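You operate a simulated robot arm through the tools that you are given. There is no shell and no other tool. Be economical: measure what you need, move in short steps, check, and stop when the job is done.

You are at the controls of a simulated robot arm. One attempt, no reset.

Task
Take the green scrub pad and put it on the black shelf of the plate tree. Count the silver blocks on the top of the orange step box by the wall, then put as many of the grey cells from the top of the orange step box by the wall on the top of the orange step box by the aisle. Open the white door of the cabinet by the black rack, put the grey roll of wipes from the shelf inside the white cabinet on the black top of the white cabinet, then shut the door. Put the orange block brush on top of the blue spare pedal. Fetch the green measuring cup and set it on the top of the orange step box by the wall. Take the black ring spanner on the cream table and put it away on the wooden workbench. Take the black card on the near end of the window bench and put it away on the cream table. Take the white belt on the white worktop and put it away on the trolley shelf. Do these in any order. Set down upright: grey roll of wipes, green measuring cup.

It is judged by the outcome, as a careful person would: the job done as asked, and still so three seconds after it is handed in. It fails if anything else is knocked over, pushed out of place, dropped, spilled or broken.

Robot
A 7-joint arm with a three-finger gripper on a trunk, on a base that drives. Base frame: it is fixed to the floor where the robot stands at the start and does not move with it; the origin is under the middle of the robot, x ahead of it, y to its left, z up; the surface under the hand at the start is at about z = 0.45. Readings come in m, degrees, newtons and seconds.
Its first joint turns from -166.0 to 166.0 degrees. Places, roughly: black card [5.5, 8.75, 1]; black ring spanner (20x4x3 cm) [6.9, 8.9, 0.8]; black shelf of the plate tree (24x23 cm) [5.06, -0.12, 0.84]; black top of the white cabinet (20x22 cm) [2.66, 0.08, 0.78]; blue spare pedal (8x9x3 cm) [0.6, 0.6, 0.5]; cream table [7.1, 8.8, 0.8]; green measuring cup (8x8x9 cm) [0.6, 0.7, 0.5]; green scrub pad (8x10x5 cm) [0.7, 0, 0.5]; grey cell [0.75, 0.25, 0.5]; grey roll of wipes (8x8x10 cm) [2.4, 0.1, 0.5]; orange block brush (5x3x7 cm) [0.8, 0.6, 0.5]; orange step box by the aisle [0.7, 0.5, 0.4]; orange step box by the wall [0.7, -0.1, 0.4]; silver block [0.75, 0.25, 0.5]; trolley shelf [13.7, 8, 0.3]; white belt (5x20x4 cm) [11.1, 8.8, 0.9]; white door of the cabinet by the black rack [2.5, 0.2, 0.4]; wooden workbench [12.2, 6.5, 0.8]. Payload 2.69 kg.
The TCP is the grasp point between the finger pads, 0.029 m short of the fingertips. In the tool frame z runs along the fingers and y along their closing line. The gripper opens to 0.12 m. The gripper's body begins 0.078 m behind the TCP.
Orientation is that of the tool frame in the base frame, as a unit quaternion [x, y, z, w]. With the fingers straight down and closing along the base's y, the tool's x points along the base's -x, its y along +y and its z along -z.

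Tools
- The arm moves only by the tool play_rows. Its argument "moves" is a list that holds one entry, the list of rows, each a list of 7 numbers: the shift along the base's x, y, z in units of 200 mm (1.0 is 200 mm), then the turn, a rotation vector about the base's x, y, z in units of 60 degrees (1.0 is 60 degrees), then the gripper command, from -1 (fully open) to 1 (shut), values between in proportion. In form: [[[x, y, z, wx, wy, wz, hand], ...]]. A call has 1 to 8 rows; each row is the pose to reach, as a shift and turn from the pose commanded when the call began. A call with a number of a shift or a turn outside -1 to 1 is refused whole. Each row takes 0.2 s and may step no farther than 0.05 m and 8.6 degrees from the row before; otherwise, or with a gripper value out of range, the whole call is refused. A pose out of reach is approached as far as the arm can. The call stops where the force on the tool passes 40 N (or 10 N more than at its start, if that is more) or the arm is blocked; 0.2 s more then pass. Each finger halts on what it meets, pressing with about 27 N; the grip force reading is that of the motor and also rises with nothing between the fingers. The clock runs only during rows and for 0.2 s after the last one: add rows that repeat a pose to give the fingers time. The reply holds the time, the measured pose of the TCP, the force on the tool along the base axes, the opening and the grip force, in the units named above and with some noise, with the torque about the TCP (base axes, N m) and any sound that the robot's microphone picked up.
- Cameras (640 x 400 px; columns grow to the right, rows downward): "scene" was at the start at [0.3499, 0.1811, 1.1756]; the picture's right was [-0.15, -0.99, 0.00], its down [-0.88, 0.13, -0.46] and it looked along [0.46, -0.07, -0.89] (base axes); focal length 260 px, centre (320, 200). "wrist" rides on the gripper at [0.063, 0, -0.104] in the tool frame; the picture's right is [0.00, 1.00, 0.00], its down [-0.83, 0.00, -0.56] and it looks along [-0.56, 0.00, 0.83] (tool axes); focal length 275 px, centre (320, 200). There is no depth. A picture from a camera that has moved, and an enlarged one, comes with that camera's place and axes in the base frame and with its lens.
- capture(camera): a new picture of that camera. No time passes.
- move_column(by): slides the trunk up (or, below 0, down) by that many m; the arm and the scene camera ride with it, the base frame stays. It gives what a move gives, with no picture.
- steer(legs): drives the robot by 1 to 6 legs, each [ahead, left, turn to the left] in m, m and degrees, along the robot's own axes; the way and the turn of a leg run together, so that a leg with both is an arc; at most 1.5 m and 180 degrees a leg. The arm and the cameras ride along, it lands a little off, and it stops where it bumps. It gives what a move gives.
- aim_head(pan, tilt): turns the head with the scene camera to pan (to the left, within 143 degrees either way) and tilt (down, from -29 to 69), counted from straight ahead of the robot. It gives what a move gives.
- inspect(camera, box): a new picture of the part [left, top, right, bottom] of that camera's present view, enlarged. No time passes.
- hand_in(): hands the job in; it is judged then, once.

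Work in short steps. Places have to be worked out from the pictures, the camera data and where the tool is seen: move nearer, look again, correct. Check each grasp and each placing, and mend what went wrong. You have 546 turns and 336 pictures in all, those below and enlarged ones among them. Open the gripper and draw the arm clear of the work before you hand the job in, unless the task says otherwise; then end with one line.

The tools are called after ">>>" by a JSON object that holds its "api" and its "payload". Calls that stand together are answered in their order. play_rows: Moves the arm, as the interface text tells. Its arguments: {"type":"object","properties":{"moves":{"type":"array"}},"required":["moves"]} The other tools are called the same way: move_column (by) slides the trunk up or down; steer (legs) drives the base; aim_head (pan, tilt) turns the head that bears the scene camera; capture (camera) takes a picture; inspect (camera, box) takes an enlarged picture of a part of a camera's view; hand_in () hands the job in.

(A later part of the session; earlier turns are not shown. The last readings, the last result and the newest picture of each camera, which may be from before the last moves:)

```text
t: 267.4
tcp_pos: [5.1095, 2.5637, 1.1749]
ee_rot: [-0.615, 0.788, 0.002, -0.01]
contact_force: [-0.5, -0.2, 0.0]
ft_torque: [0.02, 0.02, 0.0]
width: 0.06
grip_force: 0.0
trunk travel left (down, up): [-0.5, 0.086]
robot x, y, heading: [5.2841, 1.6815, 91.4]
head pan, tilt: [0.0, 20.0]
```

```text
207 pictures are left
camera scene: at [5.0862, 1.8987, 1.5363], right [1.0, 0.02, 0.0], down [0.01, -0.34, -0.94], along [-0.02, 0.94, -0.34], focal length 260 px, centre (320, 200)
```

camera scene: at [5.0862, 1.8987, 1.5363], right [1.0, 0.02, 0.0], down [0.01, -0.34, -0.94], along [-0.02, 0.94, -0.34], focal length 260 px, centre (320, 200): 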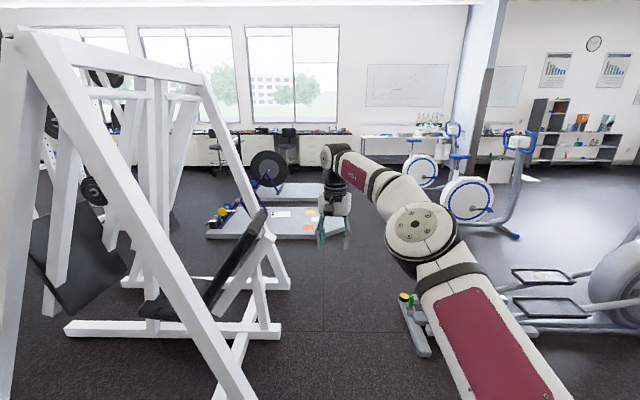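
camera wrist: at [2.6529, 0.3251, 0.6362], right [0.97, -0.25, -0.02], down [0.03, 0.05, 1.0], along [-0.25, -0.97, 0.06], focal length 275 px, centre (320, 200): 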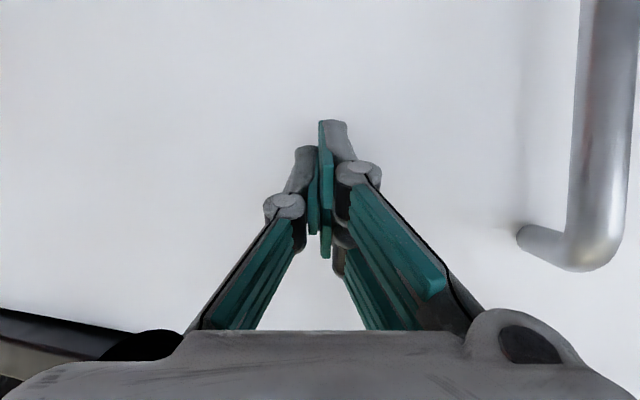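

A lane runs along x≈5.3, and the window bench and cream table are at the far wall. I'll drive ahead 2.3 m.

>>> {"api": "steer", "payload": {"legs": [[0, 0, -1.4], [1.2, 0, 0], [1.1, 0, 0]]}}

>>> {"api": "aim_head", "payload": {"pan": 0, "tilt": 30}}

>>> {"api": "capture", "payload": {"camera": "scene"}}

```text
t: 279.1
tcp_pos: [5.1912, 4.876, 1.1754]
ee_rot: [-0.596, 0.803, 0.003, -0.01]
contact_force: [0.2, -0.3, -0.5]
ft_torque: [-0.02, 0.01, -0.05]
width: 0.0601
grip_force: 0.1
trunk travel left (down, up): [-0.5, 0.086]
robot x, y, heading: [5.3145, 3.9856, 88.7]
head pan, tilt: [0.0, 20.0]
```

```text
t: 279.8
tcp_pos: [5.1895, 4.8775, 1.1752]
ee_rot: [-0.596, 0.803, 0.002, -0.01]
contact_force: [-0.1, -0.6, -0.3]
ft_torque: [-0.01, -0.01, -0.01]
width: 0.0599
grip_force: 0.0
trunk travel left (down, up): [-0.5, 0.086]
robot x, y, heading: [5.3192, 3.9852, 88.6]
head pan, tilt: [0.0, 30.0]
```

```text
206 pictures are left
camera scene: at [5.134, 4.2098, 1.5203], right [1.0, -0.03, 0.0], down [-0.01, -0.5, -0.87], along [0.02, 0.87, -0.5], focal length 260 px, centre (320, 200)
```

scene: 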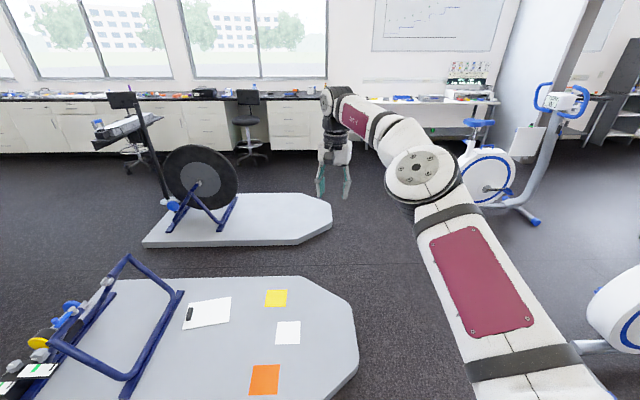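

Platforms extend to x≈5.4 ahead, so I must shift right to x≈6; I'll check the elliptical on that side first.

>>> {"api": "aim_head", "payload": {"pan": -75, "tilt": 40}}

>>> {"api": "capture", "payload": {"camera": "scene"}}

```text
t: 281.3
tcp_pos: [5.1895, 4.8771, 1.176]
ee_rot: [-0.596, 0.803, 0.003, -0.009]
contact_force: [0.0, -0.6, -1.2]
ft_torque: [0.01, 0.03, 0.02]
width: 0.0599
grip_force: 0.0
trunk travel left (down, up): [-0.5, 0.086]
robot x, y, heading: [5.3176, 3.9898, 88.4]
head pan, tilt: [-75.0, 40.0]
```

```text
205 pictures are left
camera scene: at [5.2142, 4.1392, 1.5049], right [0.23, -0.97, 0.0], down [-0.63, -0.15, -0.77], along [0.75, 0.18, -0.64], focal length 260 px, centre (320, 200)
```

scene: 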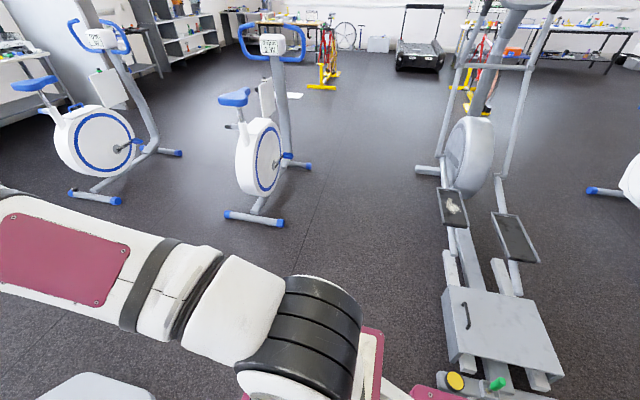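

The elliptical ends at y≈3.7. I'll go ahead 0.3, turn right 45°, cut diagonally to the clear lane, and turn back to +y.

>>> {"api": "steer", "payload": {"legs": [[0.3, 0, 0], [0, 0, -44], [0.65, 0, 0], [0, 0, 45], [0, -0.15, 0]]}}

>>> {"api": "aim_head", "payload": {"pan": 0, "tilt": 25}}

>>> {"api": "capture", "payload": {"camera": "scene"}}

```text
t: 291.6
tcp_pos: [5.8417, 5.6145, 1.1741]
ee_rot: [-0.588, 0.809, 0.003, -0.008]
contact_force: [0.1, -0.2, 0.2]
ft_torque: [0.01, 0.04, 0.0]
width: 0.0599
grip_force: 0.1
trunk travel left (down, up): [-0.5, 0.086]
robot x, y, heading: [5.9512, 4.7245, 87.3]
head pan, tilt: [-75.0, 40.0]
```

```text
t: 293.1
tcp_pos: [5.8417, 5.615, 1.1758]
ee_rot: [-0.588, 0.809, 0.003, -0.01]
contact_force: [0.1, -0.1, 0.2]
ft_torque: [0.0, 0.01, -0.01]
width: 0.0599
grip_force: 0.0
trunk travel left (down, up): [-0.5, 0.086]
robot x, y, heading: [5.9495, 4.7265, 87.3]
head pan, tilt: [0.0, 25.0]
```

```text
204 pictures are left
camera scene: at [5.7726, 4.9514, 1.5282], right [1.0, -0.05, 0.0], down [-0.02, -0.42, -0.91], along [0.04, 0.91, -0.42], focal length 260 px, centre (320, 200)
```

scene: 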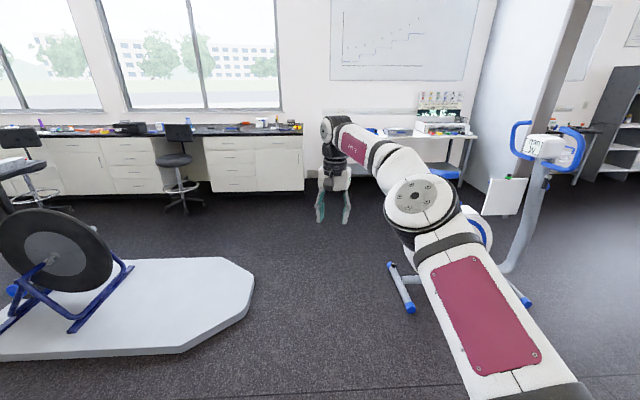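

Clear ahead toward the bench's near end at x≈5.6. I'll drive ahead 2.3 m and inspect.

>>> {"api": "steer", "payload": {"legs": [[1.2, 0, 2.7], [1.1, 0, 0]]}}

>>> {"api": "aim_head", "payload": {"pan": 10, "tilt": 35}}

>>> {"api": "capture", "payload": {"camera": "scene"}}

```text
t: 304.4
tcp_pos: [5.7756, 7.8958, 1.1742]
ee_rot: [-0.618, 0.786, 0.002, -0.009]
contact_force: [0.0, -0.5, 0.2]
ft_torque: [0.0, 0.03, 0.01]
width: 0.0601
grip_force: 0.0
trunk travel left (down, up): [-0.5, 0.086]
robot x, y, heading: [5.9495, 7.015, 91.5]
head pan, tilt: [0.0, 25.0]
```

```text
t: 305.1
tcp_pos: [5.7747, 7.8961, 1.1747]
ee_rot: [-0.618, 0.786, 0.002, -0.009]
contact_force: [-0.3, -0.4, -0.4]
ft_torque: [0.03, -0.03, 0.02]
width: 0.0599
grip_force: 0.1
trunk travel left (down, up): [-0.5, 0.086]
robot x, y, heading: [5.9486, 7.0134, 91.6]
head pan, tilt: [10.0, 35.0]
```

```text
203 pictures are left
camera scene: at [5.7396, 7.2226, 1.5125], right [0.98, 0.2, 0.0], down [0.11, -0.56, -0.82], along [-0.16, 0.8, -0.57], focal length 260 px, centre (320, 200)
```

scene: 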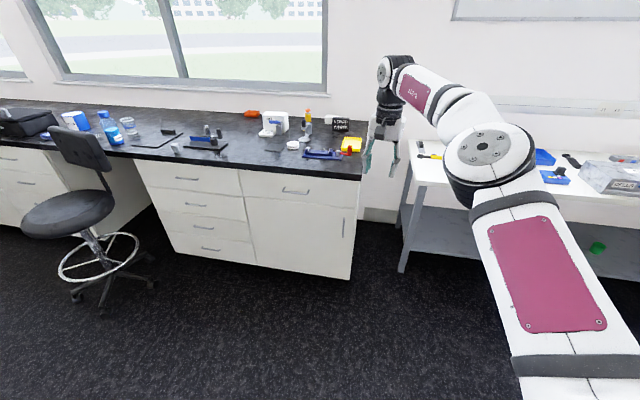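

>>> {"api": "inspect", "payload": {"camera": "scene", "box": [140, 90, 400, 200]}}

>>> {"api": "inspect", "payload": {"camera": "scene", "box": [400, 100, 640, 260]}}

```text
2.46 times, centred on (270, 145) of scene
camera zoom: at [5.7396, 7.2226, 1.5125], right [0.98, 0.2, 0.0], down [0.11, -0.56, -0.82], along [-0.16, 0.8, -0.57], focal length 639 px, centre (443, 335)
```

zoom: 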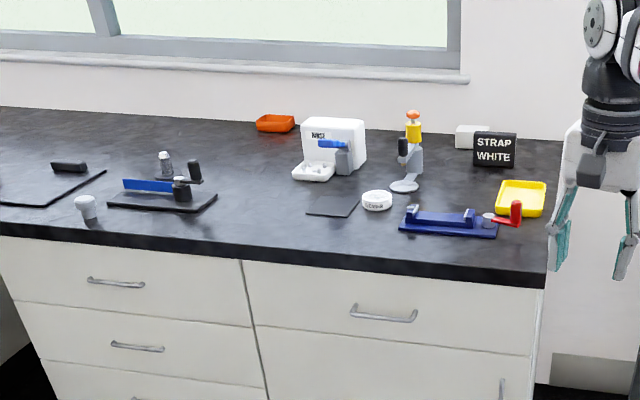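

```text
2.50 times, centred on (520, 180) of scene
camera zoom: at [5.7396, 7.2226, 1.5125], right [0.98, 0.2, 0.0], down [0.11, -0.56, -0.82], along [-0.16, 0.8, -0.57], focal length 649 px, centre (-180, 250)
```

zoom: 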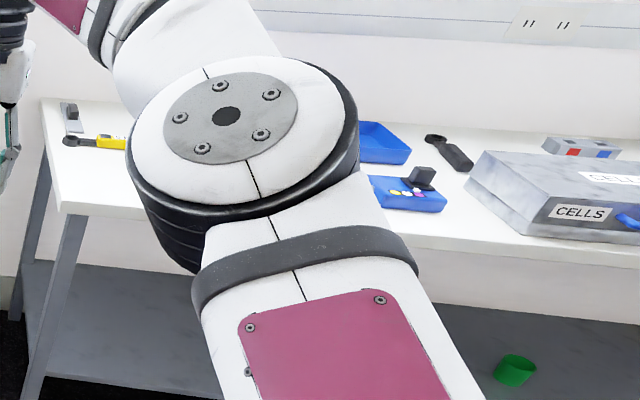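

The "STRAP / WHITE" black card stands at the near end, about (5.55, 8.85), and the black ring spanner lies on the cream table near (6.96, 8.93). I'll move in front of the card.

>>> {"api": "steer", "payload": {"legs": [[0, 0.3, -1.6], [0.8, 0, 0]]}}

>>> {"api": "aim_head", "payload": {"pan": 10, "tilt": 45}}

>>> {"api": "capture", "payload": {"camera": "scene"}}

>>> {"api": "capture", "payload": {"camera": "wrist"}}

```text
t: 311.0
tcp_pos: [5.5058, 8.6953, 1.1748]
ee_rot: [-0.605, 0.796, 0.003, -0.009]
contact_force: [0.6, 0.1, -0.1]
ft_torque: [0.05, 0.01, 0.0]
width: 0.0598
grip_force: 0.0
trunk travel left (down, up): [-0.5, 0.086]
robot x, y, heading: [5.6501, 7.8086, 89.6]
head pan, tilt: [10.0, 35.0]
```

```text
t: 311.8
tcp_pos: [5.5048, 8.6954, 1.1758]
ee_rot: [-0.605, 0.796, 0.003, -0.01]
contact_force: [0.2, 0.3, 0.0]
ft_torque: [0.0, -0.01, 0.0]
width: 0.06
grip_force: 0.0
trunk travel left (down, up): [-0.5, 0.086]
robot x, y, heading: [5.6523, 7.8118, 89.7]
head pan, tilt: [10.0, 45.0]
```

```text
200 pictures are left
camera scene: at [5.4502, 8.0175, 1.4977], right [0.99, 0.17, 0.0], down [0.12, -0.7, -0.71], along [-0.12, 0.7, -0.71], focal length 260 px, centre (320, 200)
```

scene: 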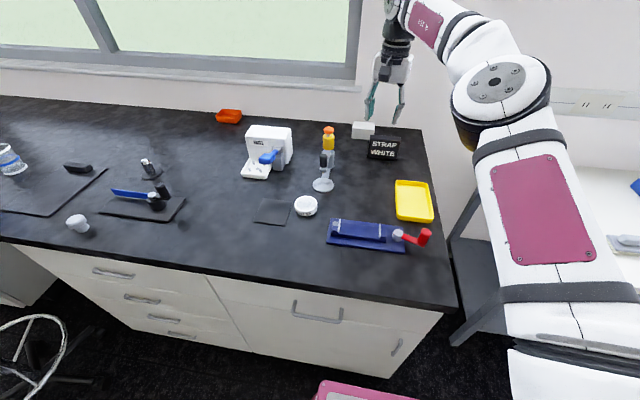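

```text
199 pictures are left
camera wrist: at [5.4898, 8.6355, 1.2805], right [-0.96, 0.26, 0.02], down [0.23, 0.81, 0.55], along [0.13, 0.53, -0.84], focal length 275 px, centre (320, 200)
```

wrist: 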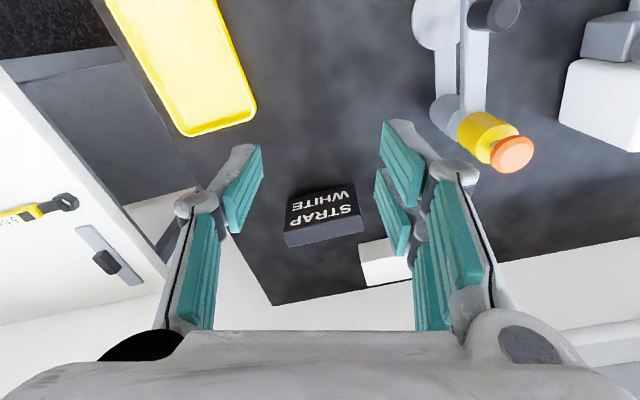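

I'll zoom on the card and on the flat dark square to be sure which is "the black card".

>>> {"api": "inspect", "payload": {"camera": "scene", "box": [240, 110, 450, 260]}}

>>> {"api": "inspect", "payload": {"camera": "wrist", "box": [250, 160, 430, 310]}}

```text
2.67 times, centred on (345, 185) of scene
camera zoom: at [5.4502, 8.0175, 1.4977], right [0.99, 0.17, 0.0], down [0.12, -0.7, -0.71], along [-0.12, 0.7, -0.71], focal length 692 px, centre (253, 240)
```

zoom: 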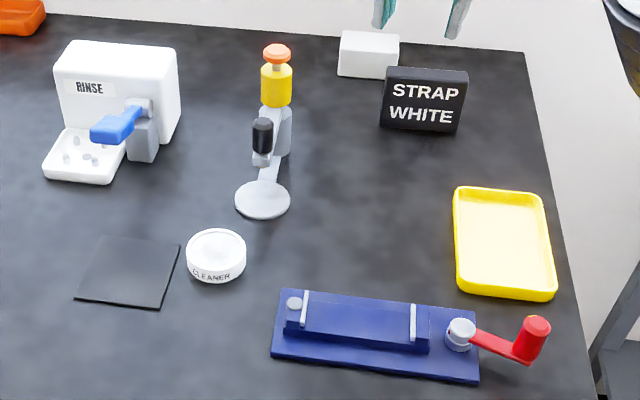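

```text
2.67 times, centred on (340, 235) of wrist
camera zoom: at [5.4898, 8.6355, 1.2805], right [-0.96, 0.26, 0.02], down [0.23, 0.81, 0.55], along [0.13, 0.53, -0.84], focal length 734 px, centre (267, 107)
```

zoom: 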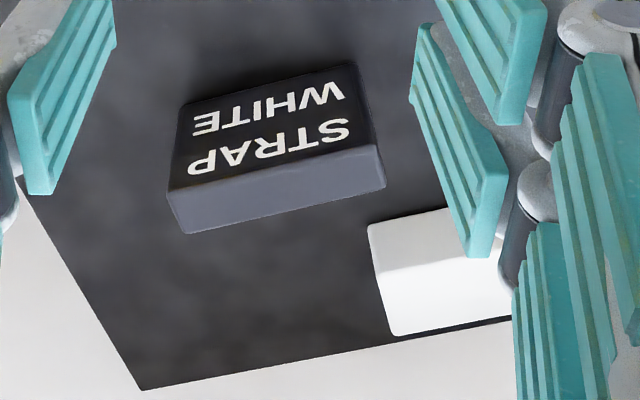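

The lettered standing card (about 11×10×2.5 cm at (5.55, 8.91)) is the black card. I'll move in 0.13 m and turn the hand 75° to grip across its thickness.

>>> {"api": "steer", "payload": {"legs": [[0.13, 0, 0]]}}

>>> {"api": "play_rows", "payload": {"moves": [[[0, 0, 0, 0, 0, -0.14, 0], [0, 0, 0, 0, 0, -0.28, 0], [0, 0, 0, 0, 0, -0.42, 0], [0, 0, 0, 0, 0, -0.56, 0], [0, 0, 0, 0, 0, -0.7, 0], [0, 0, 0, 0, 0, -0.84, 0], [0, 0, 0, 0, 0, -0.98, 0]]]}}

>>> {"api": "play_rows", "payload": {"moves": [[[0, 0, 0, 0, 0, -0.14, -0.1], [0, 0, 0, 0, 0, -0.26, -0.1]]]}}

>>> {"api": "capture", "payload": {"camera": "wrist"}}

>>> {"api": "capture", "payload": {"camera": "scene"}}

```text
t: 313.1
tcp_pos: [5.5021, 8.8003, 1.1741]
ee_rot: [-0.608, 0.794, 0.001, -0.012]
contact_force: [0.1, 0.2, 0.2]
ft_torque: [-0.01, 0.0, 0.01]
width: 0.06
grip_force: 0.1
trunk travel left (down, up): [-0.5, 0.086]
robot x, y, heading: [5.6576, 7.9141, 90.4]
head pan, tilt: [10.0, 45.0]
stopped in leg 1: the robot was blocked; the commanded pose is now the measured one
```

```text
t: 314.7
tcp_pos: [5.5012, 8.801, 1.1736]
ee_rot: [-0.14, 0.99, 0.005, -0.009]
contact_force: [-0.3, -1.2, 0.4]
ft_torque: [0.02, 0.0, 0.0]
width: 0.0603
grip_force: 0.1
trunk travel left (down, up): [-0.5, 0.086]
robot x, y, heading: [5.6607, 7.9166, 90.1]
head pan, tilt: [10.0, 45.0]
```

```text
t: 315.3
tcp_pos: [5.5002, 8.8011, 1.1736]
ee_rot: [-0.004, 1.0, 0.007, -0.008]
contact_force: [0.0, -0.2, 0.7]
ft_torque: [-0.01, 0.0, -0.01]
width: 0.0658
grip_force: 0.0
trunk travel left (down, up): [-0.5, 0.086]
robot x, y, heading: [5.6572, 7.9175, 90.2]
head pan, tilt: [10.0, 45.0]
```

```text
196 pictures are left
camera wrist: at [5.4394, 8.7989, 1.2784], right [-0.01, 1.0, 0.01], down [0.84, 0.0, 0.54], along [0.54, 0.02, -0.84], focal length 275 px, centre (320, 200)
```

wrist: 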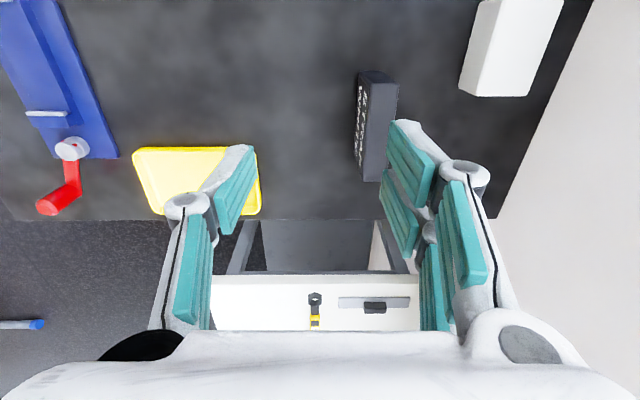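

```text
195 pictures are left
camera scene: at [5.452, 8.1228, 1.4976], right [0.98, 0.18, 0.0], down [0.12, -0.7, -0.71], along [-0.12, 0.7, -0.71], focal length 260 px, centre (320, 200)
```

scene: 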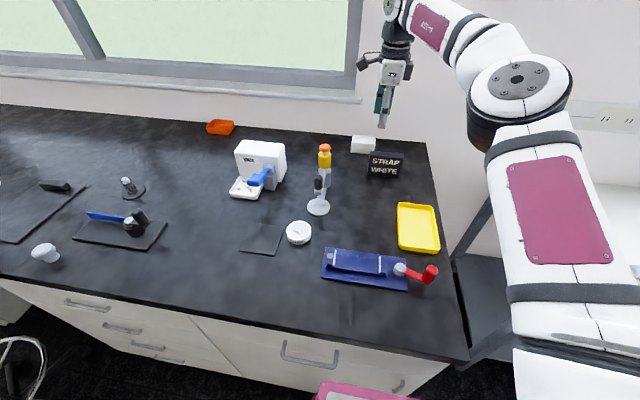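

The base touched the bench, so this is as close as it gets. The card is at about (5.543, 8.875); I'll move over it and lower partway to refine.

>>> {"api": "play_rows", "payload": {"moves": [[[0.1, 0.1, -0.1, 0, 0, 0, -0.2], [0.2, 0.25, -0.2, 0, 0, 0, -0.2], [0.215, 0.37, -0.4, 0, 0, 0, -0.2]]]}}

>>> {"api": "capture", "payload": {"camera": "wrist"}}

>>> {"api": "inspect", "payload": {"camera": "scene", "box": [330, 50, 450, 190]}}

```text
t: 316.1
tcp_pos: [5.5496, 8.8412, 1.0878]
ee_rot: [-0.004, 1.0, 0.007, -0.007]
contact_force: [0.9, 0.4, 0.3]
ft_torque: [0.07, -0.01, 0.03]
width: 0.072
grip_force: 0.1
out of reach, approached as far as the arm can: row 2, 3
trunk travel left (down, up): [-0.5, 0.086]
robot x, y, heading: [5.6579, 7.9157, 90.1]
head pan, tilt: [10.0, 45.0]
```

```text
194 pictures are left
camera wrist: at [5.4878, 8.839, 1.1934], right [-0.01, 1.0, 0.02], down [0.84, 0.0, 0.54], along [0.54, 0.02, -0.84], focal length 275 px, centre (320, 200)
```

wrist: 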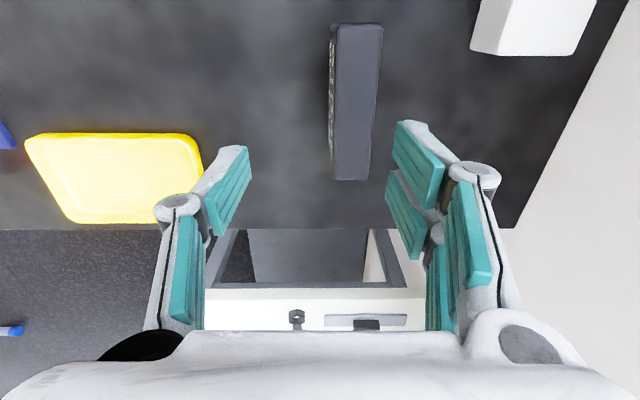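

```text
2.86 times, centred on (390, 120) of scene
camera zoom: at [5.4518, 8.1225, 1.4977], right [0.98, 0.18, 0.0], down [0.12, -0.7, -0.71], along [-0.12, 0.7, -0.71], focal length 742 px, centre (120, 429)
```

zoom: 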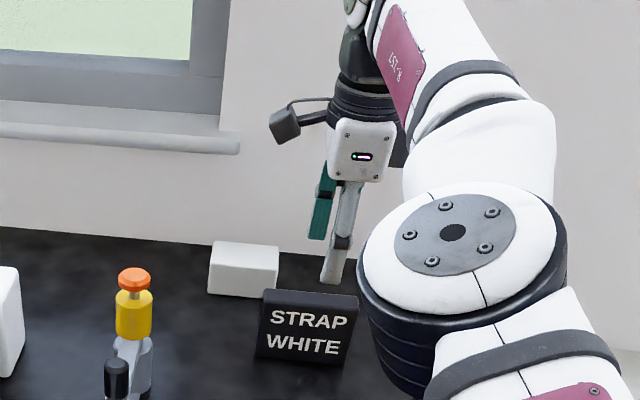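

Just short on reach. I'll strafe 0.1 m left to line up squarely with the card, and go a bit lower where reach is better.

>>> {"api": "steer", "payload": {"legs": [[-0.01, 0.1, 0]]}}

>>> {"api": "play_rows", "payload": {"moves": [[[0.2, 0, 0, 0, 0, 0, -0.2], [0.44, 0, -0.1, 0, 0, 0, -0.2], [0.47, 0.05, -0.3, 0, 0, 0, -0.2], [0.47, 0.2, -0.35, 0, 0, 0, -0.2]]]}}

>>> {"api": "capture", "payload": {"camera": "wrist"}}

```text
t: 317.2
tcp_pos: [5.4507, 8.8311, 1.0865]
ee_rot: [-0.005, 1.0, 0.006, -0.008]
contact_force: [0.0, 0.0, -0.6]
ft_torque: [-0.01, 0.0, -0.02]
width: 0.0718
grip_force: 0.1
trunk travel left (down, up): [-0.5, 0.086]
robot x, y, heading: [5.5572, 7.9078, 90.3]
head pan, tilt: [10.0, 45.0]
```

```text
refused: row 2 steps farther than a row can; nothing moved
```

```text
192 pictures are left
camera wrist: at [5.3873, 8.829, 1.1931], right [-0.01, 1.0, 0.01], down [0.84, 0.0, 0.54], along [0.54, 0.02, -0.84], focal length 275 px, centre (320, 200)
```

wrist: 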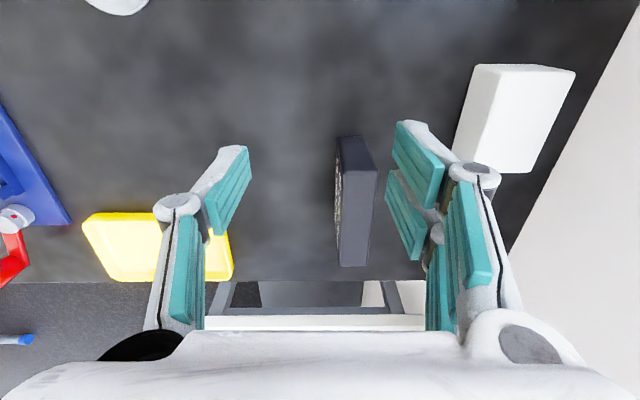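

Parallax puts the card top at (5.534, 8.869, ≈0.985). I'll move over it with allowed step sizes.

>>> {"api": "play_rows", "payload": {"moves": [[[0.2, 0.05, 0, 0, 0, 0, -0.2], [0.4, 0.12, -0.05, 0, 0, 0, -0.2], [0.415, 0.19, -0.1, 0, 0, 0, -0.2], [0.415, 0.19, -0.2, 0, 0, 0, -0.2]]]}}

>>> {"api": "capture", "payload": {"camera": "wrist"}}

```text
t: 318.2
tcp_pos: [5.5321, 8.8432, 1.0525]
ee_rot: [-0.004, 1.0, 0.009, -0.008]
contact_force: [0.0, 0.1, 0.6]
ft_torque: [0.01, 0.0, 0.01]
width: 0.0721
grip_force: 0.1
out of reach, approached as far as the arm can: row 1, 2, 3, 4
trunk travel left (down, up): [-0.5, 0.086]
robot x, y, heading: [5.5511, 7.9073, 90.4]
head pan, tilt: [10.0, 45.0]
```

```text
191 pictures are left
camera wrist: at [5.4707, 8.8408, 1.1583], right [-0.01, 1.0, 0.02], down [0.84, 0.0, 0.54], along [0.54, 0.02, -0.84], focal length 275 px, centre (320, 200)
```

wrist: 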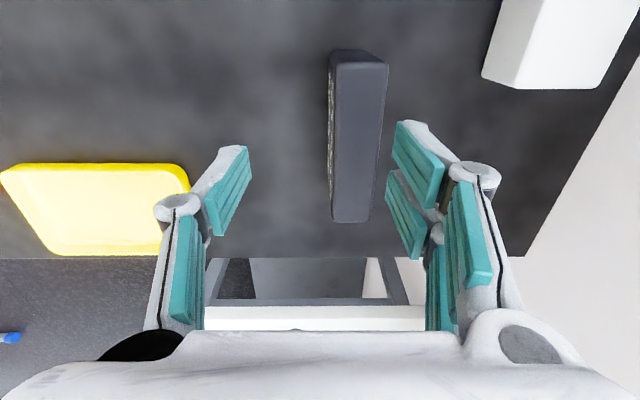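

Reach improves lower relative to the trunk, so I'll raise the trunk 0.08 m and then reach lower and further.

>>> {"api": "move_column", "payload": {"by": 0.08}}

>>> {"api": "play_rows", "payload": {"moves": [[[0, 0, -0.2, 0, 0, 0, -0.2], [0, 0.02, -0.4, 0, 0, 0, -0.2], [0.01, 0.08, -0.55, 0, 0, 0, -0.2], [0.01, 0.13, -0.58, 0, 0, 0, -0.2]]]}}

>>> {"api": "capture", "payload": {"camera": "wrist"}}

```text
t: 319.4
tcp_pos: [5.5327, 8.7528, 1.1297]
ee_rot: [-0.005, 1.0, 0.007, -0.008]
contact_force: [0.7, -0.4, 0.2]
ft_torque: [0.02, 0.01, 0.02]
width: 0.0719
grip_force: 0.1
trunk travel left (down, up): [-0.58, 0.006]
robot x, y, heading: [5.557, 7.9049, 90.0]
head pan, tilt: [10.0, 45.0]
```

```text
t: 320.4
tcp_pos: [5.5339, 8.755, 1.018]
ee_rot: [-0.003, 1.0, 0.008, -0.008]
contact_force: [0.7, -0.2, 0.0]
ft_torque: [0.01, -0.01, 0.0]
width: 0.072
grip_force: 0.1
out of reach, approached as far as the arm can: row 3, 4
trunk travel left (down, up): [-0.58, 0.006]
robot x, y, heading: [5.553, 7.9071, 90.1]
head pan, tilt: [10.0, 45.0]
```

```text
190 pictures are left
camera wrist: at [5.4718, 8.7515, 1.1245], right [-0.01, 1.0, 0.02], down [0.84, 0.0, 0.54], along [0.54, 0.02, -0.84], focal length 275 px, centre (320, 200)
```

wrist: 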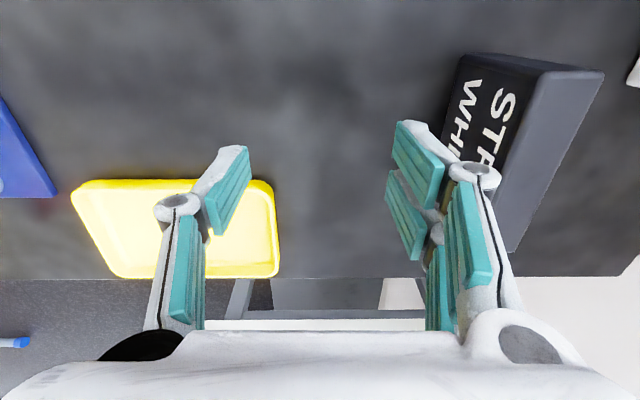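

Raising the trunk also carries the arm base backwards, so lowering it gains reach. I'll raise the hand first, then lower the trunk 0.2 m.

>>> {"api": "play_rows", "payload": {"moves": [[[0, 0, 0.24, 0, 0, 0, -0.2], [0, 0, 0.48, 0, 0, 0, -0.2], [0, 0, 0.72, 0, 0, 0, -0.2], [0, 0, 0.96, 0, 0, 0, -0.2]]]}}

>>> {"api": "move_column", "payload": {"by": -0.16}}

>>> {"api": "capture", "payload": {"camera": "scene"}}

```text
t: 321.4
tcp_pos: [5.5355, 8.7356, 1.2101]
ee_rot: [-0.005, 1.0, 0.007, -0.007]
contact_force: [1.1, -0.1, -0.5]
ft_torque: [-0.01, 0.01, 0.01]
width: 0.072
grip_force: 0.1
out of reach, approached as far as the arm can: row 3, 4
trunk travel left (down, up): [-0.58, 0.006]
robot x, y, heading: [5.5531, 7.909, 90.1]
head pan, tilt: [10.0, 45.0]
```

```text
t: 323.2
tcp_pos: [5.5355, 8.7377, 1.0486]
ee_rot: [-0.005, 1.0, 0.007, -0.008]
contact_force: [-0.9, -1.6, -0.1]
ft_torque: [-0.03, -0.01, -0.02]
width: 0.0719
grip_force: 0.1
trunk travel left (down, up): [-0.42, 0.166]
robot x, y, heading: [5.5549, 7.9017, 90.3]
head pan, tilt: [10.0, 45.0]
```

```text
189 pictures are left
camera scene: at [5.351, 8.1783, 1.417], right [0.98, 0.18, 0.0], down [0.12, -0.7, -0.71], along [-0.12, 0.7, -0.71], focal length 260 px, centre (320, 200)
```

scene: 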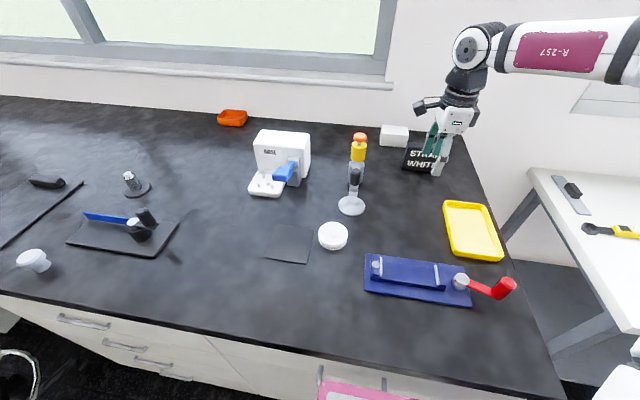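

Now I'll reach forward over the card.

>>> {"api": "play_rows", "payload": {"moves": [[[0, 0.2, 0, 0, 0, 0, -0.2], [0, 0.4, 0, 0, 0, 0, -0.2], [0, 0.55, 0, 0, 0, 0, -0.2], [0, 0.655, 0, 0, 0, 0, -0.2]]]}}

>>> {"api": "capture", "payload": {"camera": "wrist"}}

```text
t: 324.2
tcp_pos: [5.535, 8.869, 1.0497]
ee_rot: [-0.004, 1.0, 0.008, -0.008]
contact_force: [0.1, -0.1, 0.7]
ft_torque: [0.02, 0.01, 0.0]
width: 0.0721
grip_force: 0.1
trunk travel left (down, up): [-0.42, 0.166]
robot x, y, heading: [5.5534, 7.9046, 89.9]
head pan, tilt: [10.0, 45.0]
```

```text
188 pictures are left
camera wrist: at [5.4737, 8.8675, 1.1549], right [-0.01, 1.0, 0.02], down [0.84, 0.0, 0.54], along [0.54, 0.02, -0.84], focal length 275 px, centre (320, 200)
```

wrist: 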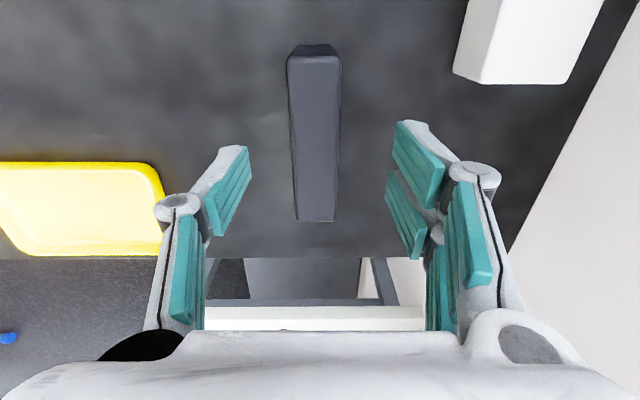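

Well centred. I'll lower to z≈0.945 and grip across its thickness.

>>> {"api": "play_rows", "payload": {"moves": [[[0.03, 0, -0.15, 0, 0, 0, -0.2], [0.05, 0, -0.3, 0, 0, 0, -0.2], [0.05, 0, -0.45, 0, 0, 0, -0.2], [0.05, 0, -0.525, 0, 0, 0, -0.2], [0.05, 0, -0.525, 0, 0, 0, 1], [0.05, 0, -0.525, 0, 0, 0, 1], [0.05, 0, -0.525, 0, 0, 0, 1]]]}}

>>> {"api": "capture", "payload": {"camera": "wrist"}}

```text
t: 325.8
tcp_pos: [5.5452, 8.8702, 0.9447]
ee_rot: [-0.005, 1.0, 0.006, -0.007]
contact_force: [0.3, -0.4, -0.1]
ft_torque: [0.0, 0.02, 0.02]
width: 0.0294
grip_force: 27.2
trunk travel left (down, up): [-0.42, 0.166]
robot x, y, heading: [5.5548, 7.9057, 90.1]
head pan, tilt: [10.0, 45.0]
```

```text
187 pictures are left
camera wrist: at [5.4841, 8.8677, 1.0497], right [-0.01, 1.0, 0.01], down [0.84, 0.0, 0.54], along [0.54, 0.02, -0.84], focal length 275 px, centre (320, 200)
```

wrist: 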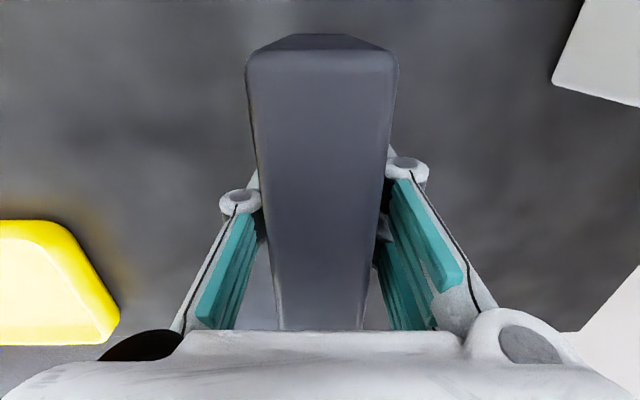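

The card is held. I'll lift, pull back, reverse, and sidestep right to view the cream table.

>>> {"api": "play_rows", "payload": {"moves": [[[0, 0, 0.2, 0, 0, 0, 1], [0, 0, 0.44, 0, 0, 0, 1], [0, 0, 0.68, 0, 0, 0, 1], [0, -0.2, 0.75, 0, 0, 0, 1], [0, -0.42, 0.75, 0, 0, 0, 1], [0, -0.64, 0.75, 0, 0, 0, 1], [0, -0.86, 0.75, 0, 0, 0, 1], [0, -1, 0.75, 0, 0, 0, 1]]]}}

>>> {"api": "steer", "payload": {"legs": [[-0.35, 0, 0], [0, -1.1, 0]]}}

>>> {"api": "aim_head", "payload": {"pan": 0, "tilt": 40}}

>>> {"api": "capture", "payload": {"camera": "scene"}}

```text
t: 327.6
tcp_pos: [5.5454, 8.6685, 1.093]
ee_rot: [-0.005, 1.0, 0.008, -0.008]
contact_force: [0.1, 0.5, -0.9]
ft_torque: [-0.03, -0.03, 0.0]
width: 0.0295
grip_force: 27.0
trunk travel left (down, up): [-0.42, 0.166]
robot x, y, heading: [5.5557, 7.9064, 90.1]
head pan, tilt: [10.0, 45.0]
```

```text
t: 335.1
tcp_pos: [6.6685, 8.3252, 1.0935]
ee_rot: [0.004, 1.0, 0.008, -0.008]
contact_force: [-0.3, -0.3, -0.2]
ft_torque: [-0.01, 0.01, 0.04]
width: 0.0296
grip_force: 27.3
trunk travel left (down, up): [-0.42, 0.166]
robot x, y, heading: [6.6726, 7.564, 89.1]
head pan, tilt: [10.0, 45.0]
```

```text
t: 335.8
tcp_pos: [6.6685, 8.3255, 1.0944]
ee_rot: [0.003, 1.0, 0.008, -0.007]
contact_force: [-0.2, 0.6, -1.0]
ft_torque: [-0.02, 0.0, 0.0]
width: 0.0294
grip_force: 27.1
trunk travel left (down, up): [-0.42, 0.166]
robot x, y, heading: [6.6653, 7.561, 89.4]
head pan, tilt: [0.0, 40.0]
```

```text
186 pictures are left
camera scene: at [6.4813, 7.8414, 1.4242], right [1.0, -0.01, 0.0], down [-0.01, -0.64, -0.77], along [0.01, 0.77, -0.64], focal length 260 px, centre (320, 200)
```

scene: 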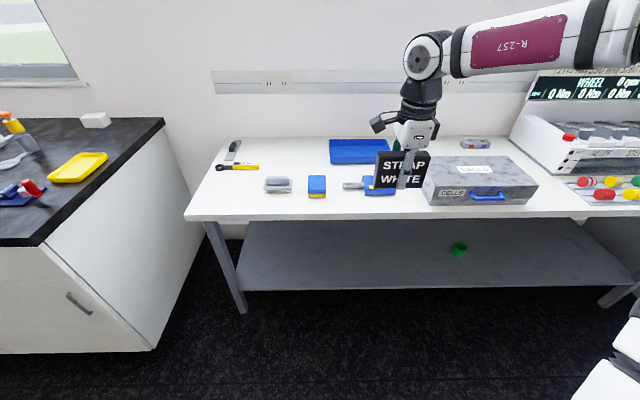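

The table's left-front corner around (6.17, 8.62) is free. I'll move there to set the card down.

>>> {"api": "steer", "payload": {"legs": [[0, 0.5, 0.6], [0.15, 0, 0]]}}

>>> {"api": "capture", "payload": {"camera": "scene"}}

>>> {"api": "capture", "payload": {"camera": "wrist"}}

```text
t: 339.8
tcp_pos: [6.1599, 8.4827, 1.0938]
ee_rot: [0.002, 1.0, 0.007, -0.008]
contact_force: [0.3, -0.1, -0.7]
ft_torque: [0.0, -0.02, 0.02]
width: 0.0296
grip_force: 27.1
trunk travel left (down, up): [-0.42, 0.166]
robot x, y, heading: [6.1659, 7.7146, 89.3]
head pan, tilt: [0.0, 40.0]
```

```text
185 pictures are left
camera scene: at [5.9754, 7.9981, 1.4243], right [1.0, -0.01, 0.0], down [-0.01, -0.64, -0.77], along [0.01, 0.77, -0.64], focal length 260 px, centre (320, 200)
```

scene: 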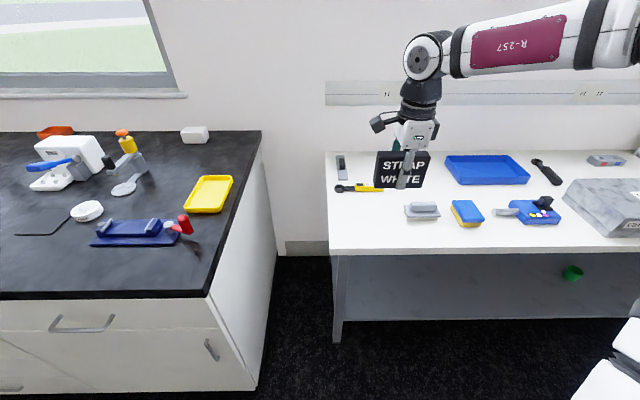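

```text
184 pictures are left
camera wrist: at [6.0986, 8.4814, 1.1992], right [0.0, 1.0, 0.01], down [0.84, -0.01, 0.54], along [0.54, 0.01, -0.84], focal length 275 px, centre (320, 200)
```

wrist: 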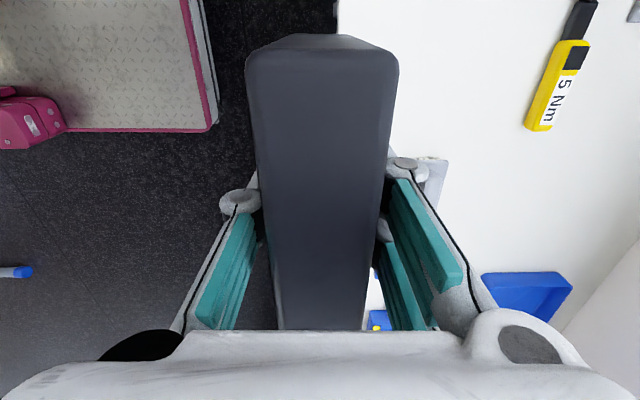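

I'll move over the spot and lower to just above the table.

>>> {"api": "play_rows", "payload": {"moves": [[[0, 0.2, 0, 0, 0, 0, 1], [0, 0.42, -0.1, 0, 0, 0, 1], [0.02, 0.6, -0.25, 0, 0, 0, 1], [0.02, 0.69, -0.45, 0, 0, 0, 1], [0.02, 0.69, -0.68, 0, 0, 0, 1], [0.02, 0.69, -0.9, 0, 0, 0, 1]]]}}

>>> {"api": "capture", "payload": {"camera": "scene"}}

>>> {"api": "capture", "payload": {"camera": "wrist"}}

```text
t: 341.2
tcp_pos: [6.1639, 8.6184, 0.9117]
ee_rot: [0.001, 1.0, 0.007, -0.008]
contact_force: [0.0, 0.0, -0.3]
ft_torque: [0.0, -0.04, -0.05]
width: 0.0294
grip_force: 27.2
trunk travel left (down, up): [-0.42, 0.166]
robot x, y, heading: [6.1616, 7.718, 89.4]
head pan, tilt: [0.0, 40.0]
```

```text
183 pictures are left
camera scene: at [5.9753, 7.9978, 1.4243], right [1.0, -0.01, 0.0], down [-0.01, -0.64, -0.77], along [0.01, 0.77, -0.64], focal length 260 px, centre (320, 200)
```

scene: 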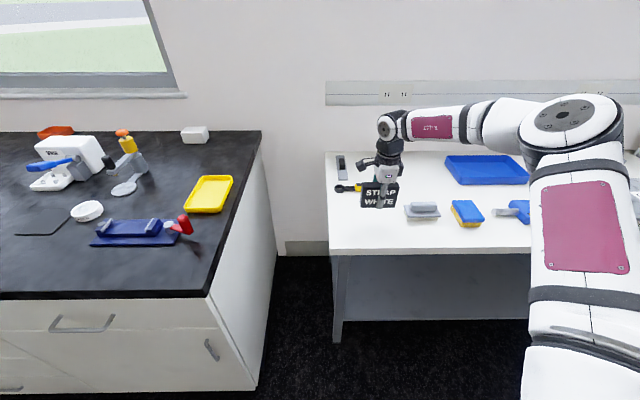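

```text
182 pictures are left
camera wrist: at [6.1026, 8.6175, 1.0172], right [0.0, 1.0, 0.02], down [0.84, -0.01, 0.54], along [0.54, 0.01, -0.84], focal length 275 px, centre (320, 200)
```

wrist: 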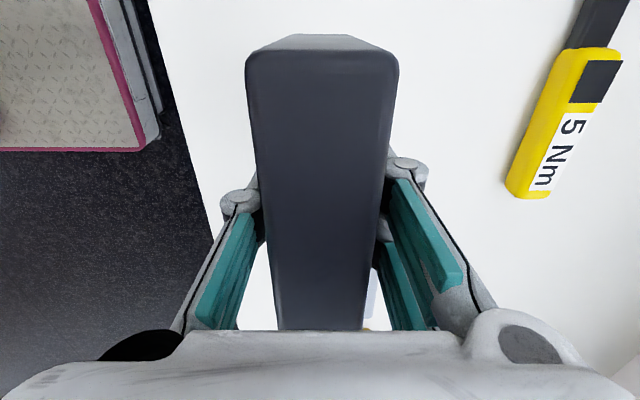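

I'll lower gently until contact.

>>> {"api": "play_rows", "payload": {"moves": [[[0, 0, -0.08, 0, 0, 0, 1], [0, 0, -0.14, 0, 0, 0, 1], [0, 0, -0.18, 0, 0, 0, 1], [0, 0, -0.21, 0, 0, 0, 1]]]}}

```text
t: 342.2
tcp_pos: [6.1634, 8.6208, 0.8705]
ee_rot: [0.001, 1.0, 0.008, -0.009]
contact_force: [-1.1, -0.6, -0.8]
ft_torque: [-0.01, 0.01, 0.0]
width: 0.0293
grip_force: 27.1
trunk travel left (down, up): [-0.42, 0.166]
robot x, y, heading: [6.1626, 7.7231, 89.5]
head pan, tilt: [0.0, 40.0]
```

>>> {"api": "play_rows", "payload": {"moves": [[[0, 0, -0.015, 0, 0, 0, 1], [0, 0, -0.03, 0, 0, 0, 1], [0, 0, -0.045, 0, 0, 0, 1], [0, 0, -0.045, 0, 0, 0, 1]]]}}

>>> {"api": "inspect", "payload": {"camera": "scene", "box": [320, 130, 450, 260]}}

```text
t: 343.2
tcp_pos: [6.1645, 8.621, 0.8626]
ee_rot: [0.001, 1.0, 0.006, -0.008]
contact_force: [0.0, -0.1, -1.1]
ft_torque: [-0.02, 0.01, 0.02]
width: 0.0292
grip_force: 27.2
trunk travel left (down, up): [-0.42, 0.166]
robot x, y, heading: [6.1593, 7.7223, 89.7]
head pan, tilt: [0.0, 40.0]
```

```text
3.08 times, centred on (385, 195) of scene
camera zoom: at [5.9754, 7.9981, 1.4242], right [1.0, -0.01, 0.0], down [-0.01, -0.64, -0.77], along [0.01, 0.77, -0.64], focal length 799 px, centre (120, 215)
```

zoom: 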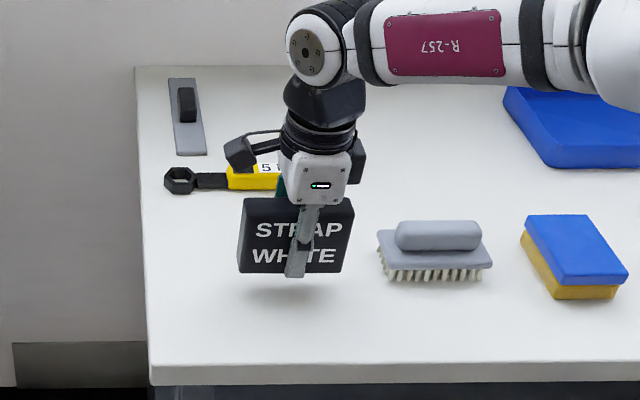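

There's still a small gap (shadow visible), so I'll continue down in fine steps.

>>> {"api": "play_rows", "payload": {"moves": [[[0, 0, -0.02, 0, 0, 0, 1], [0, 0, -0.035, 0, 0, 0, 1], [0, 0, -0.05, 0, 0, 0, 1], [0, 0, -0.05, 0, 0, 0, 1]]]}}

```text
t: 344.2
tcp_pos: [6.1636, 8.6215, 0.8512]
ee_rot: [0.001, 1.0, 0.007, -0.008]
contact_force: [-0.5, 0.4, -1.8]
ft_torque: [0.0, 0.0, 0.01]
width: 0.0291
grip_force: 27.1
trunk travel left (down, up): [-0.42, 0.166]
robot x, y, heading: [6.1597, 7.7205, 89.7]
head pan, tilt: [0.0, 40.0]
```

>>> {"api": "play_rows", "payload": {"moves": [[[0, 0, -0.02, 0, 0, 0, 1], [0, 0, -0.035, 0, 0, 0, 1], [0, 0, -0.05, 0, 0, 0, 1], [0, 0, -0.05, 0, 0, 0, 1]]]}}

>>> {"api": "inspect", "payload": {"camera": "scene", "box": [320, 130, 450, 260]}}

```text
t: 345.2
tcp_pos: [6.1643, 8.6215, 0.8426]
ee_rot: [0.002, 1.0, 0.008, -0.007]
contact_force: [0.4, -0.6, -0.5]
ft_torque: [-0.05, -0.03, 0.02]
width: 0.0294
grip_force: 26.7
trunk travel left (down, up): [-0.42, 0.166]
robot x, y, heading: [6.1605, 7.722, 89.4]
head pan, tilt: [0.0, 40.0]
```

```text
3.08 times, centred on (385, 195) of scene
camera zoom: at [5.9754, 7.9981, 1.4242], right [1.0, -0.01, 0.0], down [-0.01, -0.64, -0.77], along [0.01, 0.77, -0.64], focal length 799 px, centre (120, 215)
```

zoom: 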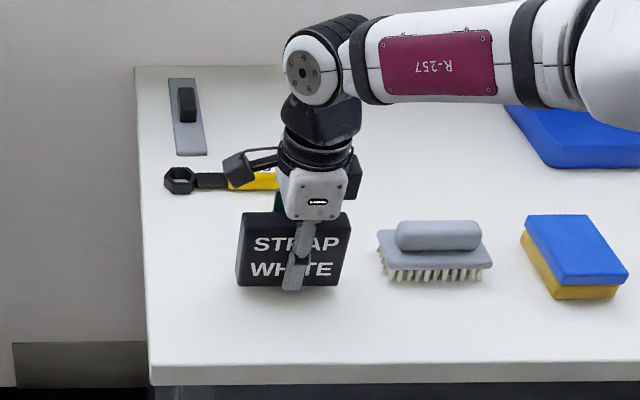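

Very near now; I'll continue.

>>> {"api": "play_rows", "payload": {"moves": [[[0, 0, -0.015, 0, 0, 0, 1], [0, 0, -0.03, 0, 0, 0, 1], [0, 0, -0.04, 0, 0, 0, 1], [0, 0, -0.05, 0, 0, 0, 1], [0, 0, -0.05, 0, 0, 0, 1]]]}}

```text
t: 346.4
tcp_pos: [6.1657, 8.6211, 0.8333]
ee_rot: [0.002, 1.0, 0.007, -0.007]
contact_force: [0.2, -2.5, 11.6]
ft_torque: [-0.23, -0.1, 0.0]
width: 0.0295
grip_force: 27.2
trunk travel left (down, up): [-0.42, 0.166]
robot x, y, heading: [6.1627, 7.7187, 89.3]
head pan, tilt: [0.0, 40.0]
```

Touchdown (12 N). I'll release and lift.

>>> {"api": "play_rows", "payload": {"moves": [[[0, 0, 0.005, 0, 0, 0, 0.4], [0, 0, 0.005, 0, 0, 0, 0.2], [0, 0, 0.005, 0, 0, 0, 0.2], [0, 0, 0.2, 0, 0, 0, 0.2], [0, 0, 0.44, 0, 0, 0, 0.2], [0, 0, 0.68, 0, 0, 0, 0.2], [0, 0, 0.92, 0, 0, 0, 0.2]]]}}

>>> {"api": "inspect", "payload": {"camera": "scene", "box": [320, 130, 450, 260]}}

```text
t: 348.0
tcp_pos: [6.1639, 8.6209, 1.0165]
ee_rot: [0.002, 1.0, 0.007, -0.008]
contact_force: [0.3, -0.1, -1.2]
ft_torque: [-0.02, -0.02, 0.0]
width: 0.0479
grip_force: 0.1
trunk travel left (down, up): [-0.42, 0.166]
robot x, y, heading: [6.1637, 7.7216, 89.5]
head pan, tilt: [0.0, 40.0]
```

```text
3.08 times, centred on (385, 195) of scene
camera zoom: at [5.9755, 7.9984, 1.4242], right [1.0, -0.01, 0.0], down [-0.01, -0.64, -0.77], along [0.01, 0.77, -0.64], focal length 799 px, centre (120, 215)
```

zoom: 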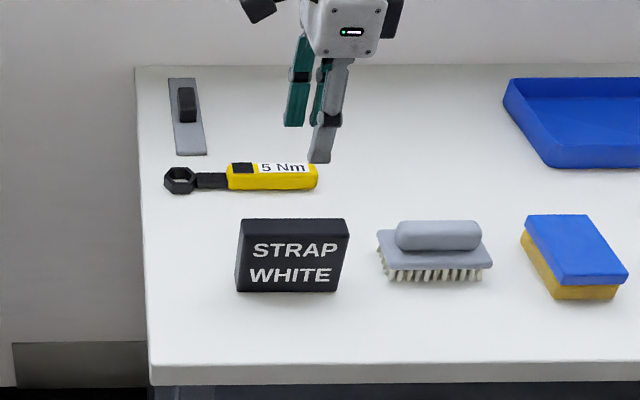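

The card stands neatly on the cream table. Next the black spanner: I'll retract, turn the hand back 90°, and sidestep to x≈6.97.

>>> {"api": "play_rows", "payload": {"moves": [[[0, -0.12, 0.05, 0, 0, 0.14, 0.2], [0, -0.25, 0.1, 0, 0, 0.28, 0.2], [0, -0.38, 0.1, 0, 0, 0.42, 0], [0, -0.5, 0.1, 0, 0, 0.56, 0], [0, -0.63, 0.1, 0, 0, 0.7, 0], [0, -0.75, 0.1, 0, 0, 0.84, 0], [0, -0.88, 0.1, 0, 0, 0.97, 0]]]}}

>>> {"api": "play_rows", "payload": {"moves": [[[0, 0, 0, 0, 0, 0.14, 0], [0, 0, 0, 0, 0, 0.28, 0], [0, 0, 0, 0, 0, 0.42, 0], [0, 0, 0, 0, 0, 0.53, 0]]]}}

>>> {"api": "steer", "payload": {"legs": [[0, -0.8, 0.5]]}}

>>> {"api": "capture", "payload": {"camera": "scene"}}

>>> {"api": "capture", "payload": {"camera": "wrist"}}

```text
t: 349.6
tcp_pos: [6.1636, 8.4448, 1.0365]
ee_rot: [-0.485, 0.874, 0.003, -0.01]
contact_force: [0.3, 0.7, 0.0]
ft_torque: [-0.01, -0.02, 0.01]
width: 0.0599
grip_force: 0.0
trunk travel left (down, up): [-0.42, 0.166]
robot x, y, heading: [6.163, 7.7181, 89.6]
head pan, tilt: [0.0, 40.0]
```

```text
t: 350.6
tcp_pos: [6.1643, 8.4454, 1.0354]
ee_rot: [-0.707, 0.708, -0.001, -0.011]
contact_force: [0.3, -0.2, 0.0]
ft_torque: [-0.01, -0.03, 0.01]
width: 0.0601
grip_force: 0.1
trunk travel left (down, up): [-0.42, 0.166]
robot x, y, heading: [6.1625, 7.7172, 89.5]
head pan, tilt: [0.0, 40.0]
```

```text
t: 354.9
tcp_pos: [6.9563, 8.4402, 1.0367]
ee_rot: [0.708, -0.706, 0.0, 0.012]
contact_force: [-0.5, 1.1, 0.1]
ft_torque: [-0.02, -0.02, -0.01]
width: 0.0598
grip_force: 0.1
trunk travel left (down, up): [-0.42, 0.166]
robot x, y, heading: [6.9613, 7.7137, 90.0]
head pan, tilt: [0.0, 40.0]
```

```text
178 pictures are left
camera scene: at [6.7699, 7.9918, 1.4243], right [1.0, 0.0, 0.0], down [0.0, -0.64, -0.77], along [0.0, 0.77, -0.64], focal length 260 px, centre (320, 200)
```

scene: 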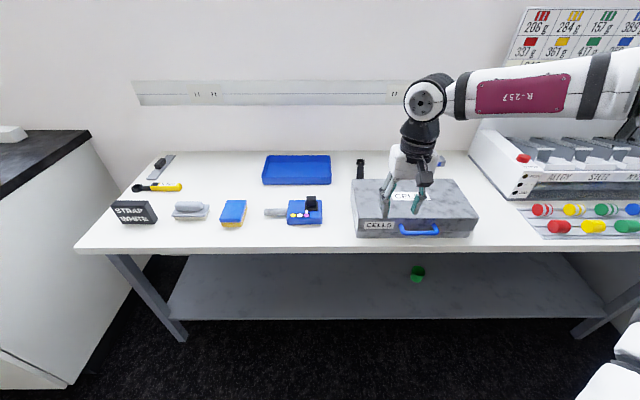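

```text
177 pictures are left
camera wrist: at [6.9575, 8.3792, 1.1419], right [-1.0, -0.01, 0.01], down [0.0, 0.84, 0.54], along [-0.02, 0.54, -0.84], focal length 275 px, centre (320, 200)
```

wrist: 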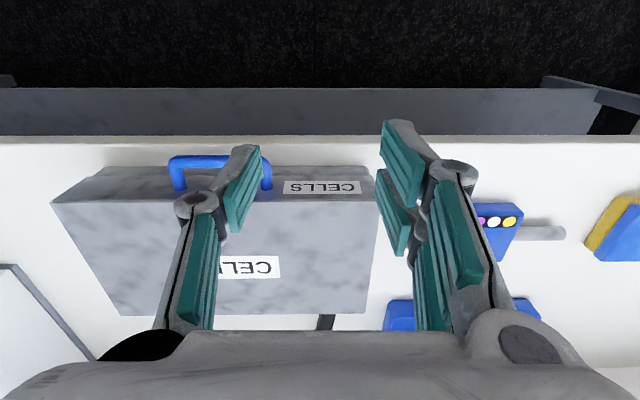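

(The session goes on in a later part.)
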